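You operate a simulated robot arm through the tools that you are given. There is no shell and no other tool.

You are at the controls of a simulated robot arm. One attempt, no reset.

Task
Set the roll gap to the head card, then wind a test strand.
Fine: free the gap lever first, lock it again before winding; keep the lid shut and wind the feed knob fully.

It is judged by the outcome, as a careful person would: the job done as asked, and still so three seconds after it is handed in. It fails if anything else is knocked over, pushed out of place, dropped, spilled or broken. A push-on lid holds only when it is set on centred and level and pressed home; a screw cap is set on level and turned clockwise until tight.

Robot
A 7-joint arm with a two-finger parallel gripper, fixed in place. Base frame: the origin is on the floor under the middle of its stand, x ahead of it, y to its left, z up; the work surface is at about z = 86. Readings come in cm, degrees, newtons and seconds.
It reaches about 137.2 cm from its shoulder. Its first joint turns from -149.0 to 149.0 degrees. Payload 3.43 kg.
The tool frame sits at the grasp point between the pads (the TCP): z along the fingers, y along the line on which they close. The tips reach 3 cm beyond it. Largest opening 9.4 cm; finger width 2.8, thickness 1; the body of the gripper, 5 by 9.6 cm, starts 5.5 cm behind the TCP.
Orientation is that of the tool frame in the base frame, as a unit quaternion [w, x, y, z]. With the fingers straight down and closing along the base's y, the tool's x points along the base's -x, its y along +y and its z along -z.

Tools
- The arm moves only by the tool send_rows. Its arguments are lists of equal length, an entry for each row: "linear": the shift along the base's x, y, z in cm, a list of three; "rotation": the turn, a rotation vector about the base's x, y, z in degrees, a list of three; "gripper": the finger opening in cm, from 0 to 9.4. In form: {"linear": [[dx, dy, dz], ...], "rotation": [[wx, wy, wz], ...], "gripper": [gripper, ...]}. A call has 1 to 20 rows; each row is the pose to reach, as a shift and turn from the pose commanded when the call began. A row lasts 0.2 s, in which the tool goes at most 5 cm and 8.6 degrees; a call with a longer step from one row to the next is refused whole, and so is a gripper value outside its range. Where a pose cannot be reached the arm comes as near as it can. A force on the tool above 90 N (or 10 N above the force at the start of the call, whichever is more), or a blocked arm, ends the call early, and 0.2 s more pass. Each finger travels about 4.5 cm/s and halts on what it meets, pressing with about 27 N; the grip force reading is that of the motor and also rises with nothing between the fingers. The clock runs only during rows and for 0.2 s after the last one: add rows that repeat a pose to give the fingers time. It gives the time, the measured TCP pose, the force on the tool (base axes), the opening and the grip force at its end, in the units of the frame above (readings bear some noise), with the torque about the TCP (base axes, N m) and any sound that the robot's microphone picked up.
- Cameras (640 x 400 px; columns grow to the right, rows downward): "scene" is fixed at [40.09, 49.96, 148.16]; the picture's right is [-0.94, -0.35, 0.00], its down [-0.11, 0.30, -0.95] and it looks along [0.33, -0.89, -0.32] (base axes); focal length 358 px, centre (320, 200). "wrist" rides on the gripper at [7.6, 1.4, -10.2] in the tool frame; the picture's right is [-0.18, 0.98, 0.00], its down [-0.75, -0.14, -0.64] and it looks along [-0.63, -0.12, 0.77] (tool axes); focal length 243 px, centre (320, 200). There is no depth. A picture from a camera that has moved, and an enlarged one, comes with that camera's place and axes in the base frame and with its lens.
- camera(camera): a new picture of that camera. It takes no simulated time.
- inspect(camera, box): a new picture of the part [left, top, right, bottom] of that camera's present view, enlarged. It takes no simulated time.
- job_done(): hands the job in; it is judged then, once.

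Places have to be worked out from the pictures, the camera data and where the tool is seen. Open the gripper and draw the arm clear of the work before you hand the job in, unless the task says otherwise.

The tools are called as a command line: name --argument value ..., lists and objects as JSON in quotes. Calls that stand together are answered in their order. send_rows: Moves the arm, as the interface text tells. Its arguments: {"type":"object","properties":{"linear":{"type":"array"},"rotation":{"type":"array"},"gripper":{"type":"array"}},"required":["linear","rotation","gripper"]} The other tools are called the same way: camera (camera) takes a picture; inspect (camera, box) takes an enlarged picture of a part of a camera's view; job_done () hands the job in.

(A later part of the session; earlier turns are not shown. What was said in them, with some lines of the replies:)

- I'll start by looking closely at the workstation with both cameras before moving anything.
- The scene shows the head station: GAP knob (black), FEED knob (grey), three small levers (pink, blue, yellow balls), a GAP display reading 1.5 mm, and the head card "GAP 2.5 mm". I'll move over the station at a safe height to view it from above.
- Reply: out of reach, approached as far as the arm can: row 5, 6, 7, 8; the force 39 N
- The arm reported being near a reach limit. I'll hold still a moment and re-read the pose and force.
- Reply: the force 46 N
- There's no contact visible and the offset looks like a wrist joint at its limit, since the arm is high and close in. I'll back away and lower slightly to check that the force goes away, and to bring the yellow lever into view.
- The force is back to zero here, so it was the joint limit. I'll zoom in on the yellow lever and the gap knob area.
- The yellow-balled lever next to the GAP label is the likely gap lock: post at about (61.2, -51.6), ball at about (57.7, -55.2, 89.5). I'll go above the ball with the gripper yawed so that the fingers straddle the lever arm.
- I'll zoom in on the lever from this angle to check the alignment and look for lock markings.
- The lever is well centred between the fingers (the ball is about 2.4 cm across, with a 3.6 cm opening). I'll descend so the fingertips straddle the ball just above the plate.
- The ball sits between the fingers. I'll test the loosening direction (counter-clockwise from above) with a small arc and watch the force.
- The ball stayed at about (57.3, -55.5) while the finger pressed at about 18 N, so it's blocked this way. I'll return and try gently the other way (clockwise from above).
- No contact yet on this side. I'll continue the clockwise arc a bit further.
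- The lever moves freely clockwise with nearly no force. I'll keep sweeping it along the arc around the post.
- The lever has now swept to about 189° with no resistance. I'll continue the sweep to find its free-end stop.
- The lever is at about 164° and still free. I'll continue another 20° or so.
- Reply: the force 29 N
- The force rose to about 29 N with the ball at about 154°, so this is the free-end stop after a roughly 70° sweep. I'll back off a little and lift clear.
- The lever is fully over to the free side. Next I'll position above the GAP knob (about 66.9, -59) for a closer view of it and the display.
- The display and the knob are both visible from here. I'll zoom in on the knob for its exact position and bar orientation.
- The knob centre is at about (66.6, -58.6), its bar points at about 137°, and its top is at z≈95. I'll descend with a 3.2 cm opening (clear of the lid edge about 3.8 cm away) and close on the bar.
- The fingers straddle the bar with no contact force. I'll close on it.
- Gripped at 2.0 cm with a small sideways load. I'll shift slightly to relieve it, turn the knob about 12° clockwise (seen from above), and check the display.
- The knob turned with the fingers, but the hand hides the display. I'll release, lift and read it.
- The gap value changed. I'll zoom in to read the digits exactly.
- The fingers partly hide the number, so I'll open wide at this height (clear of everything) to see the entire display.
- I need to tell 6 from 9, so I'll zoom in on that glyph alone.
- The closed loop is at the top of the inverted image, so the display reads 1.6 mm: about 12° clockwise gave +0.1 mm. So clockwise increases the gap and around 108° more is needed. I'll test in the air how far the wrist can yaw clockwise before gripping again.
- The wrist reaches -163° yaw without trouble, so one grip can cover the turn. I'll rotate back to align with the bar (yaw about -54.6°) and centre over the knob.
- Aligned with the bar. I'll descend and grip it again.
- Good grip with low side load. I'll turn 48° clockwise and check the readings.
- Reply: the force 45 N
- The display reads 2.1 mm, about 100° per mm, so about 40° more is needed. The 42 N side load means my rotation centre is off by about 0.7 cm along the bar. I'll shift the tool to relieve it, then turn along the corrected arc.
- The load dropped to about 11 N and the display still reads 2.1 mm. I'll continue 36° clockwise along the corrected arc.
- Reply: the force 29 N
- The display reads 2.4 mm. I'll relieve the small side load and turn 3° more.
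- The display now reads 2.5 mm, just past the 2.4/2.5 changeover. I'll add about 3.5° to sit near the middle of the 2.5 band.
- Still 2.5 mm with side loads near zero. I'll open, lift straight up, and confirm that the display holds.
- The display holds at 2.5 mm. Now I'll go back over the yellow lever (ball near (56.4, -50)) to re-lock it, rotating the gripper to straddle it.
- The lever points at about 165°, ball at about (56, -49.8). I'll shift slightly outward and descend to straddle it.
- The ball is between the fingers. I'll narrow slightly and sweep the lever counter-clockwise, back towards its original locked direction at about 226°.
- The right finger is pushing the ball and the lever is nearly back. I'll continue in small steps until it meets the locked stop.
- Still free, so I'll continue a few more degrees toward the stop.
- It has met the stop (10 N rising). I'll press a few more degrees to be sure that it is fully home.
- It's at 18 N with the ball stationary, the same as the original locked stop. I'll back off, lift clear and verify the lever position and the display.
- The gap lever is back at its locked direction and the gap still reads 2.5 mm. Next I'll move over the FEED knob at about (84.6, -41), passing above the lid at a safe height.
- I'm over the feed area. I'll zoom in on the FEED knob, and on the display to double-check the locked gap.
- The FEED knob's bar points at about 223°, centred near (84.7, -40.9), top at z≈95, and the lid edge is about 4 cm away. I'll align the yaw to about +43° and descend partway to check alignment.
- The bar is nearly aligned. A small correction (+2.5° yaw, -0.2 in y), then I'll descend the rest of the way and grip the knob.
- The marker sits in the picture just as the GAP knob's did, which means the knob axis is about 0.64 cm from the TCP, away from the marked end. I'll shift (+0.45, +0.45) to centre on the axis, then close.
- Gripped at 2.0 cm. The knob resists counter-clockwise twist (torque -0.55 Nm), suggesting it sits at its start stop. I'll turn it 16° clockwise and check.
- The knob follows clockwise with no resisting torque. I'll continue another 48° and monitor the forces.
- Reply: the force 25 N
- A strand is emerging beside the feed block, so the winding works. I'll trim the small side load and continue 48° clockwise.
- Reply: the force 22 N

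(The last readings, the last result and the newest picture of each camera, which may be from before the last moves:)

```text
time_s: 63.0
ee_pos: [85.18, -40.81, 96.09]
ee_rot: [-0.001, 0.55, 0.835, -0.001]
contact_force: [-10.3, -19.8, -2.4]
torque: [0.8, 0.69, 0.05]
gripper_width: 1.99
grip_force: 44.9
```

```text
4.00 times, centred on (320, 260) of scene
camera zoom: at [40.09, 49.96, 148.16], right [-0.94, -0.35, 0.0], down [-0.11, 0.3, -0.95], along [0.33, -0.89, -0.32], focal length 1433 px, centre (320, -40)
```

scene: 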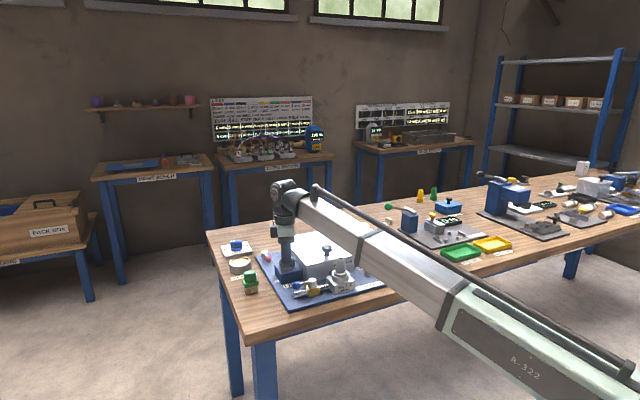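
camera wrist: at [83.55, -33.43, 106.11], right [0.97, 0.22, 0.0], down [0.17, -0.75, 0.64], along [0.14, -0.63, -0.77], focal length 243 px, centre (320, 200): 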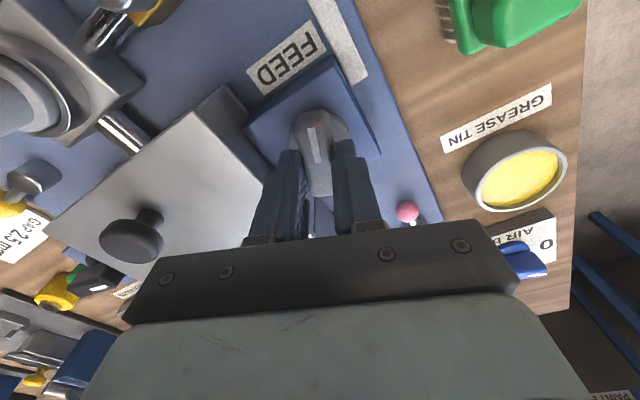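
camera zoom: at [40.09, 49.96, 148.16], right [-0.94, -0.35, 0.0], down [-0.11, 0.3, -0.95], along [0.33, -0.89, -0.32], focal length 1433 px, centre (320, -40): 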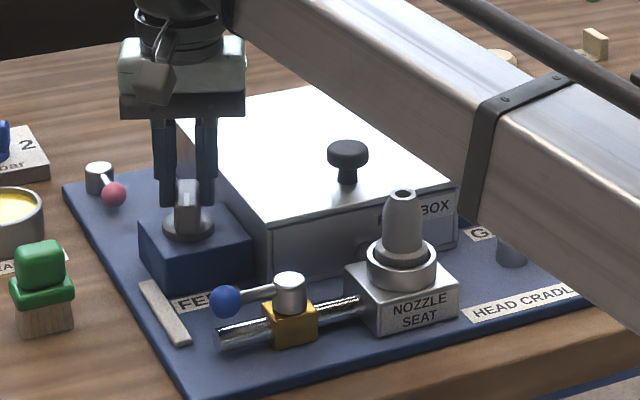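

The strand grows as the knob winds. I'll trim the side load again and continue 48° clockwise.

send_rows --linear '[[-0.1, -0.12, 0], [-0.1, -0.12, 0], [-0.12, -0.12, 0], [-0.14, -0.12, 0], [-0.16, -0.12, 0], [-0.18, -0.12, 0], [-0.2, -0.1, 0], [-0.2, -0.1, 0], [-0.2, -0.1, 0], [-0.2, -0.1, 0]]' --rotation '[[0, 0, 0], [0, 0, -6], [0, 0, -12], [0, 0, -18], [0, 0, -24], [0, 0, -30], [0, 0, -36], [0, 0, -42], [0, 0, -48], [0, 0, -48]]' --gripper '[1.2, 1.2, 1.2, 1.2, 1.2, 1.2, 1.2, 1.2, 1.2, 1.2]'

camera --camera "wrist"

inspect --camera "scene" --box '[240, 210, 400, 310]'

```text
time_s: 65.2
ee_pos: [84.93, -40.97, 96.08]
ee_rot: [-0.001, 0.841, 0.541, -0.001]
contact_force: [-8.2, -8.0, -7.1]
torque: [-1.02, 0.41, 0.0]
gripper_width: 2.01
grip_force: 45.3
```

```text
taken
camera wrist: at [89.57, -34.65, 106.1], right [0.82, -0.57, 0.0], down [-0.44, -0.63, 0.64], along [-0.37, -0.53, -0.77], focal length 243 px, centre (320, 200)
```

wrist: 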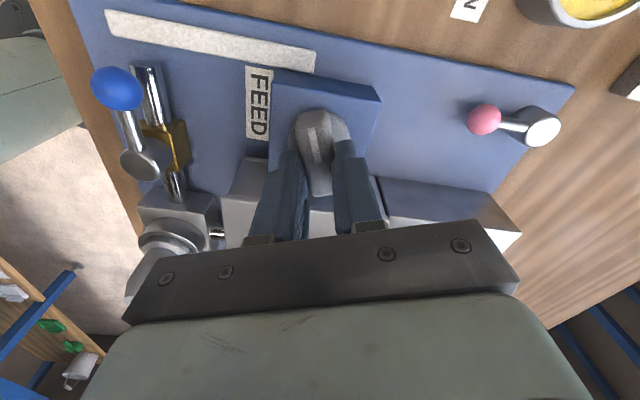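

```text
4.00 times, centred on (320, 260) of scene
camera zoom: at [40.09, 49.96, 148.16], right [-0.94, -0.35, 0.0], down [-0.11, 0.3, -0.95], along [0.33, -0.89, -0.32], focal length 1433 px, centre (320, -40)
```

zoom: 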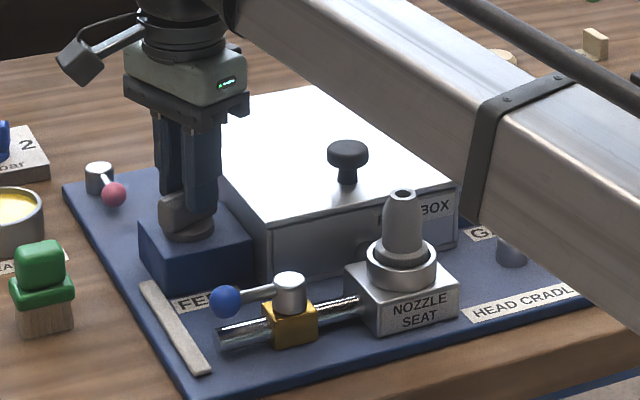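

About 160° has been turned so far, with no stop torque yet. I'll continue 36° more in smaller increments, watching for the end stop.

send_rows --linear '[[-0.05, -0.05, 0], [-0.1, -0.05, 0], [-0.12, -0.02, 0], [-0.14, 0, 0], [-0.16, 0.02, 0], [-0.16, 0.05, 0], [-0.16, 0.05, 0], [-0.16, 0.05, 0]]' --rotation '[[0, 0, -5], [0, 0, -10], [0, 0, -15], [0, 0, -20], [0, 0, -25], [0, 0, -30], [0, 0, -36], [0, 0, -36]]' --gripper '[1.2, 1.2, 1.2, 1.2, 1.2, 1.2, 1.2, 1.2]'

camera --camera "wrist"

inspect --camera "scene" --box '[240, 210, 400, 310]'

```text
time_s: 67.0
ee_pos: [84.9, -40.84, 95.96]
ee_rot: [0.0, 0.967, 0.254, 0.0]
contact_force: [-5.7, 2.4, -16.6]
torque: [0.69, -0.98, 0.02]
gripper_width: 2.0
grip_force: 44.3
```

```text
taken
camera wrist: at [92.34, -38.42, 106.12], right [0.32, -0.95, 0.0], down [-0.73, -0.25, 0.64], along [-0.61, -0.21, -0.77], focal length 243 px, centre (320, 200)
```

wrist: 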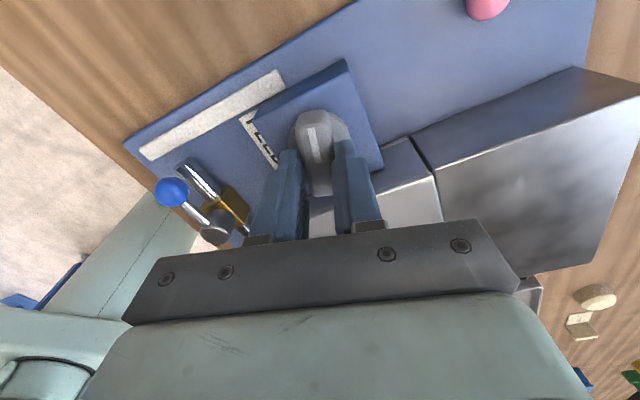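

```text
4.00 times, centred on (320, 260) of scene
camera zoom: at [40.09, 49.96, 148.16], right [-0.94, -0.35, 0.0], down [-0.11, 0.3, -0.95], along [0.33, -0.89, -0.32], focal length 1433 px, centre (320, -40)
```

zoom: 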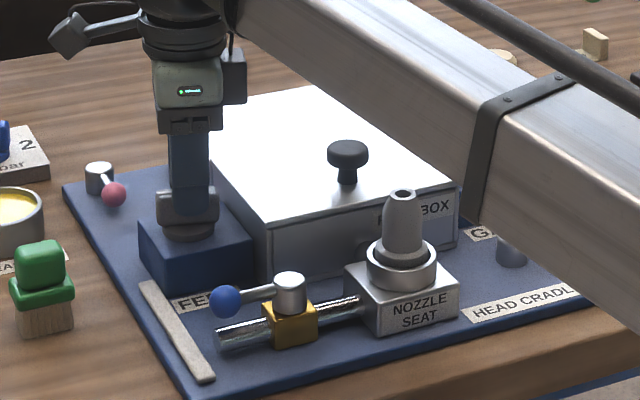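

The knob still follows with no stop torque (about 196° in total), though the strand's growth is slowing. I'll keep turning in small steps until it reaches a stop.

send_rows --linear '[[-0.02, 0, 0], [-0.04, 0, 0], [-0.04, 0, 0], [-0.04, 0, 0], [-0.04, 0, 0], [-0.04, 0, 0]]' --rotation '[[0, 0, -4], [0, 0, -8], [0, 0, -12], [0, 0, -16], [0, 0, -20], [0, 0, -20]]' --gripper '[1.2, 1.2, 1.2, 1.2, 1.2, 1.2]'

inspect --camera "wrist" --box '[220, 90, 420, 240]'

inspect --camera "scene" --box '[240, 210, 400, 310]'

```text
time_s: 68.4
ee_pos: [84.88, -40.98, 96.06]
ee_rot: [0.0, 0.996, 0.084, -0.001]
contact_force: [-5.3, 4.5, -7.9]
torque: [0.09, 0.17, 2.03]
gripper_width: 2.71
grip_force: 45.0
```

```text
2.67 times, centred on (320, 165) of wrist
camera zoom: at [92.7, -41.06, 106.19], right [-0.02, -1.0, 0.0], down [-0.77, 0.01, 0.64], along [-0.64, 0.01, -0.77], focal length 647 px, centre (320, 293)
```

zoom: 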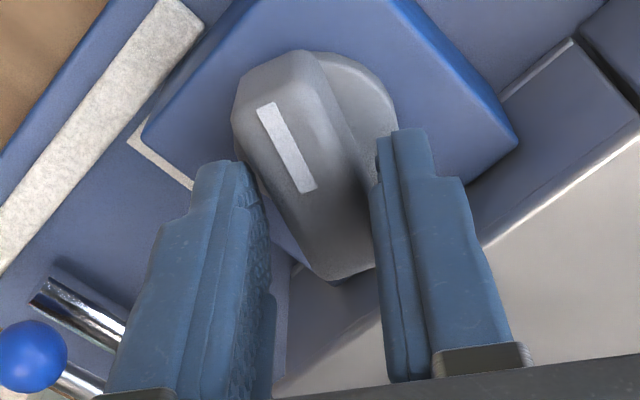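

```text
4.00 times, centred on (320, 260) of scene
camera zoom: at [40.09, 49.96, 148.16], right [-0.94, -0.35, 0.0], down [-0.11, 0.3, -0.95], along [0.33, -0.89, -0.32], focal length 1433 px, centre (320, -40)
```

zoom: 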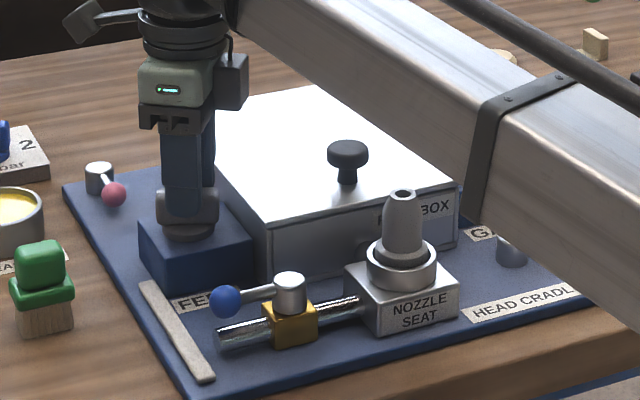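

The torque jumped to 2.0 Nm and the bar stopped turning, so the feed knob has reached its end stop, fully wound. I'll open the fingers, lift straight up, and inspect.

send_rows --linear '[[0, 0, 0], [0, 0, 0], [0, 0, 0], [0, 0, 2], [0, 0, 5], [0, 0, 9], [0, 0, 11], [0, 0, 11]]' --rotation '[[0, 0, 0], [0, 0, 0], [0, 0, 0], [0, 0, 0], [0, 0, 0], [0, 0, 0], [0, 0, 0], [0, 0, 0]]' --gripper '[3.2, 4, 4, 4, 4, 4, 4, 4]'

camera --camera "wrist"

camera --camera "scene"

inspect --camera "scene" --box '[240, 220, 340, 310]'

```text
time_s: 70.2
ee_pos: [84.77, -40.93, 107.11]
ee_rot: [0.0, 0.996, 0.084, 0.0]
contact_force: [0.2, -0.4, 0.6]
torque: [0.0, 0.01, 0.0]
gripper_width: 4.0
grip_force: 0.0
```

```text
taken
camera wrist: at [92.64, -41.08, 117.29], right [-0.02, -1.0, 0.0], down [-0.77, 0.01, 0.64], along [-0.64, 0.01, -0.77], focal length 243 px, centre (320, 200)
```

wrist: 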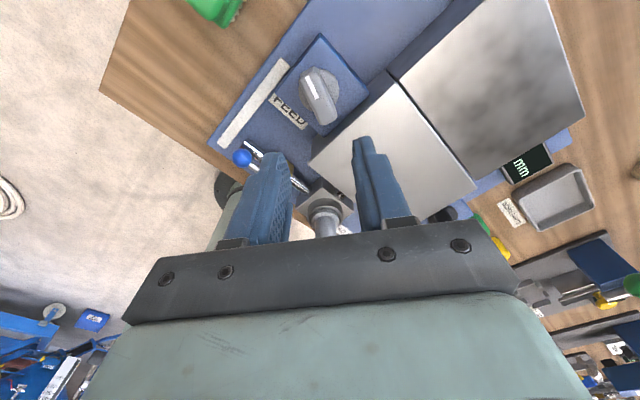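

```text
taken
```

scene: 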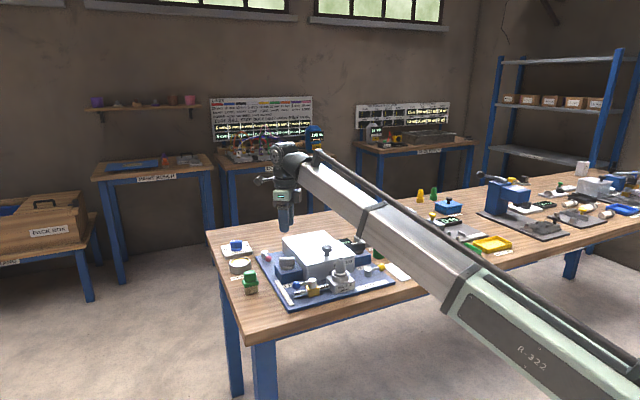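

```text
4.44 times, centred on (290, 265) of scene
camera zoom: at [40.09, 49.96, 148.16], right [-0.94, -0.35, 0.0], down [-0.11, 0.3, -0.95], along [0.33, -0.89, -0.32], focal length 1592 px, centre (453, -89)
```

zoom: 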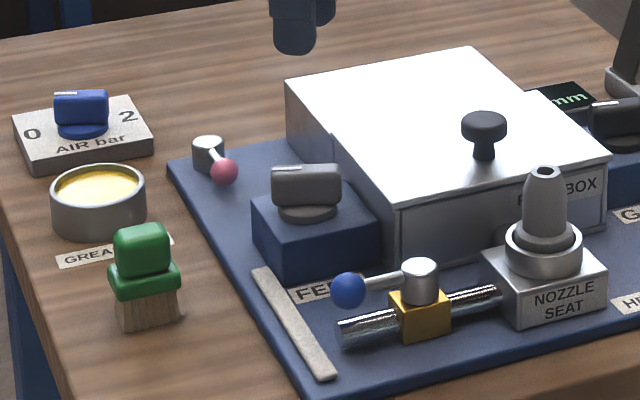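

The strand is laid out and the lid is still shut. I'll check the final feed knob angle and the strand closely, to be sure that the knob stayed at its end stop.

inspect --camera "wrist" --box '[200, 20, 400, 170]'

inspect --camera "wrist" --box '[360, 60, 600, 240]'

inspect --camera "scene" --box '[320, 220, 430, 300]'

```text
2.67 times, centred on (300, 95) of wrist
camera zoom: at [92.64, -41.08, 117.29], right [-0.02, -1.0, 0.0], down [-0.77, 0.01, 0.64], along [-0.64, 0.01, -0.77], focal length 647 px, centre (373, 480)
```

zoom: 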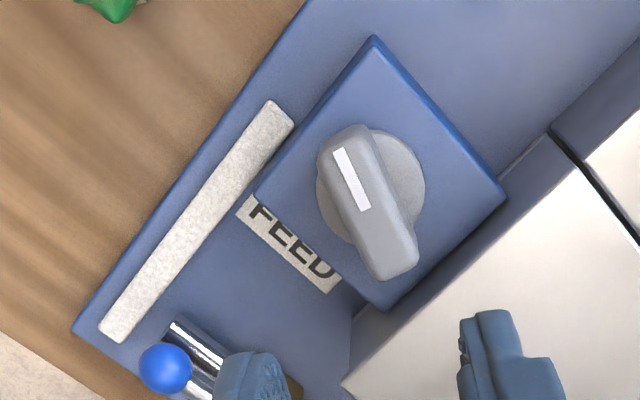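

```text
2.22 times, centred on (480, 150) of wrist
camera zoom: at [92.64, -41.08, 117.29], right [-0.02, -1.0, 0.0], down [-0.77, 0.01, 0.64], along [-0.64, 0.01, -0.77], focal length 539 px, centre (-36, 311)
```

zoom: 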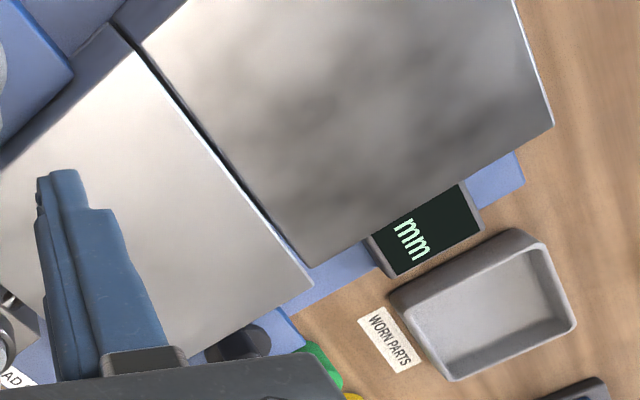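

```text
5.00 times, centred on (375, 260) of scene
camera zoom: at [40.09, 49.96, 148.16], right [-0.94, -0.35, 0.0], down [-0.11, 0.3, -0.95], along [0.33, -0.89, -0.32], focal length 1791 px, centre (45, -100)
```

zoom: 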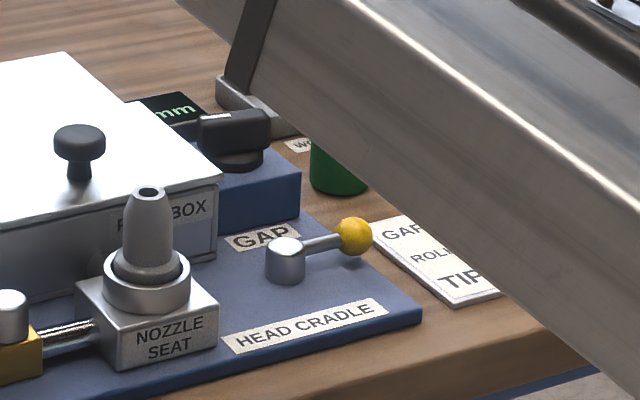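

The feed knob marker now points at about 21° (roughly 204° turned, at the stop), the strand is fully out, and the yellow lever is at its locked position. I'll now retreat up and away towards the starting pose, from where I can read the display again.

send_rows --linear '[[0, 0, 1], [0, 0, 3], [-0.5, -1, 5], [-1.5, -3, 6], [-2.5, -5, 7], [-3.5, -7, 8], [-4.5, -9, 8], [-5.5, -11, 8], [-6.5, -13, 8], [-7.5, -15, 8], [-8.5, -17, 8], [-9.5, -19, 8], [-10.5, -21, 9], [-11.5, -23, 10], [-12.5, -25, 11], [-13.5, -27, 12], [-14.5, -29, 13], [-16, -30.5, 13.5], [-17.5, -32, 14], [-18.8, -32.7, 14]]' --rotation '[[0, 0, 8.5], [0, 0, 17], [0, 0, 25.5], [0, 0, 34], [0, 0, 42.5], [0, 0, 51], [0, 0, 59.5], [0, 0, 68], [0, 0, 76.5], [0, 0, 85], [0, 0, 93.5], [0, 0, 102], [0, 0, 110.5], [0, 0, 119], [0, 0, 127.5], [0, 0, 136], [0, 0, 144.5], [0, 0, 153], [0, 0, 161.5], [0, 0, 170]]' --gripper '[4, 4, 5, 6, 7, 8, 9, 9.4, 9.4, 9.4, 9.4, 9.4, 9.4, 9.4, 9.4, 9.4, 9.4, 9.4, 9.4, 9.4]'

camera --camera "wrist"

camera --camera "scene"

```text
time_s: 74.4
ee_pos: [66.03, -73.65, 121.07]
ee_rot: [0.0, 0.003, 1.0, -0.001]
contact_force: [0.4, 0.6, 0.1]
torque: [0.02, 0.01, -0.03]
gripper_width: 9.42
grip_force: 0.1
```

```text
taken
camera wrist: at [58.53, -72.15, 131.15], right [0.19, 0.98, 0.0], down [0.75, -0.14, 0.64], along [0.63, -0.12, -0.77], focal length 243 px, centre (320, 200)
```

wrist: 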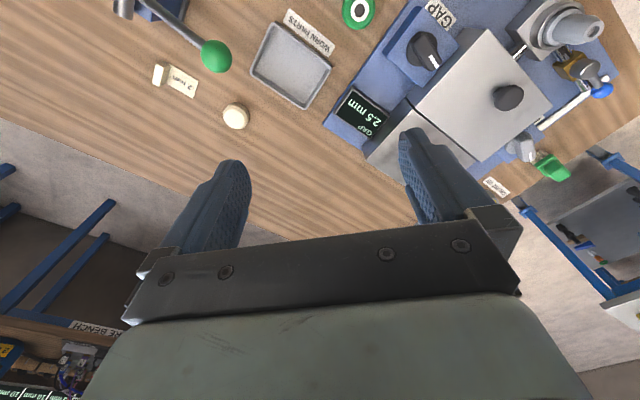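

```text
taken
```

scene: 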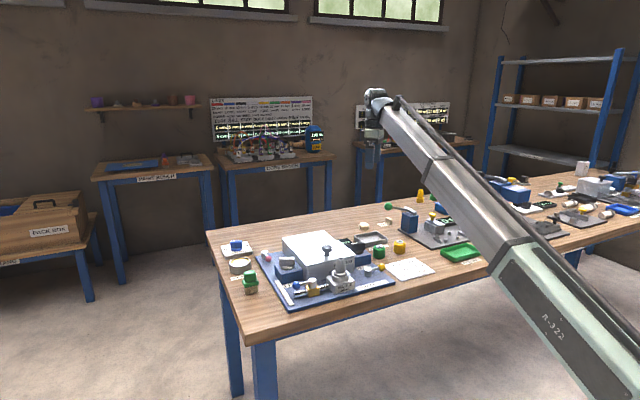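

I'm back at the start pose with the arm clear and the gripper open. One last check on the display, the lever, the knobs and the surroundings.

inspect --camera "wrist" --box '[320, 70, 420, 150]'

inspect --camera "scene" --box '[220, 220, 420, 310]'

inspect --camera "scene" --box '[340, 245, 400, 290]'

inspect --camera "scene" --box '[370, 170, 640, 290]'

```text
5.00 times, centred on (370, 110) of wrist
camera zoom: at [58.53, -72.15, 131.15], right [0.19, 0.98, 0.0], down [0.75, -0.14, 0.64], along [0.63, -0.12, -0.77], focal length 1213 px, centre (70, 650)
```

zoom: 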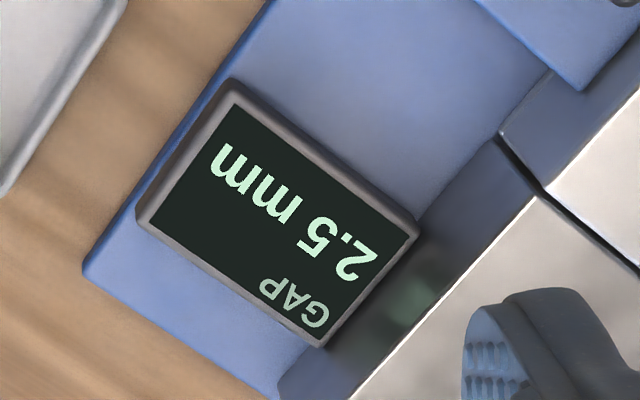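

```text
3.20 times, centred on (320, 265) of scene
camera zoom: at [40.09, 49.96, 148.16], right [-0.94, -0.35, 0.0], down [-0.11, 0.3, -0.95], along [0.33, -0.89, -0.32], focal length 1146 px, centre (320, -8)
```

zoom: 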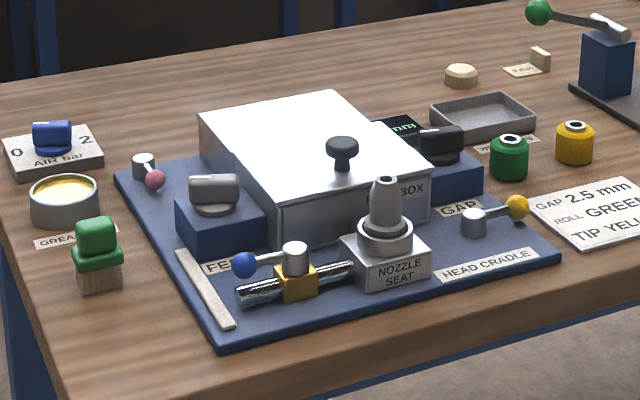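

```text
8.89 times, centred on (370, 268) of scene
camera zoom: at [40.09, 49.96, 148.16], right [-0.94, -0.35, 0.0], down [-0.11, 0.3, -0.95], along [0.33, -0.89, -0.32], focal length 3184 px, centre (-124, -400)
```

zoom: 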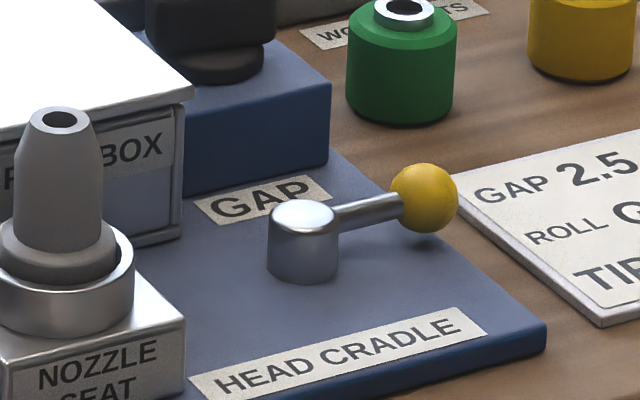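

```text
2.37 times, centred on (505, 230) of scene
camera zoom: at [40.09, 49.96, 148.16], right [-0.94, -0.35, 0.0], down [-0.11, 0.3, -0.95], along [0.33, -0.89, -0.32], focal length 849 px, centre (-118, 129)
```

zoom: 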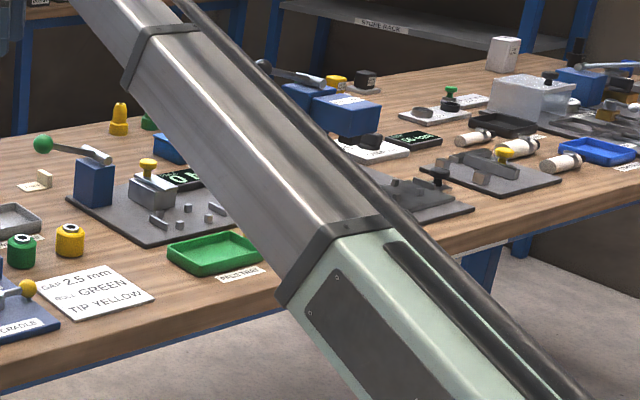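

The gap reads 2.5 mm as on the head card, and the yellow lever is back exactly where it was locked. The lid is shut, the feed knob is at its end stop with the strand out, and nothing else has moved. The arm is clear and the gripper open, so I'm handing in.

job_done

```text
The job is handed in.
```

The roll gap is set to the head card's 2.5 mm, and a test strand has been wound. I've handed the job in; no verdict has come back yet.

- **Gap lever:** I took the yellow-balled lever beside the GAP label to be the gap lever, since no lever carries its own label. I freed it first, then pushed it back to its original stop before winding.
- **Gap:** I turned the GAP knob clockwise until the display read 2.5 mm. It still read 2.5 mm in a last check after the winding was done.
- **Strand:** I turned the FEED knob clockwise about 200° until it met a firm stop. The strand lies along the plate beside the feed block.
- **Surroundings:** The lid stayed shut, and in the final pictures nothing else on the bench looked moved. The gripper is open and the arm is clear of the work.
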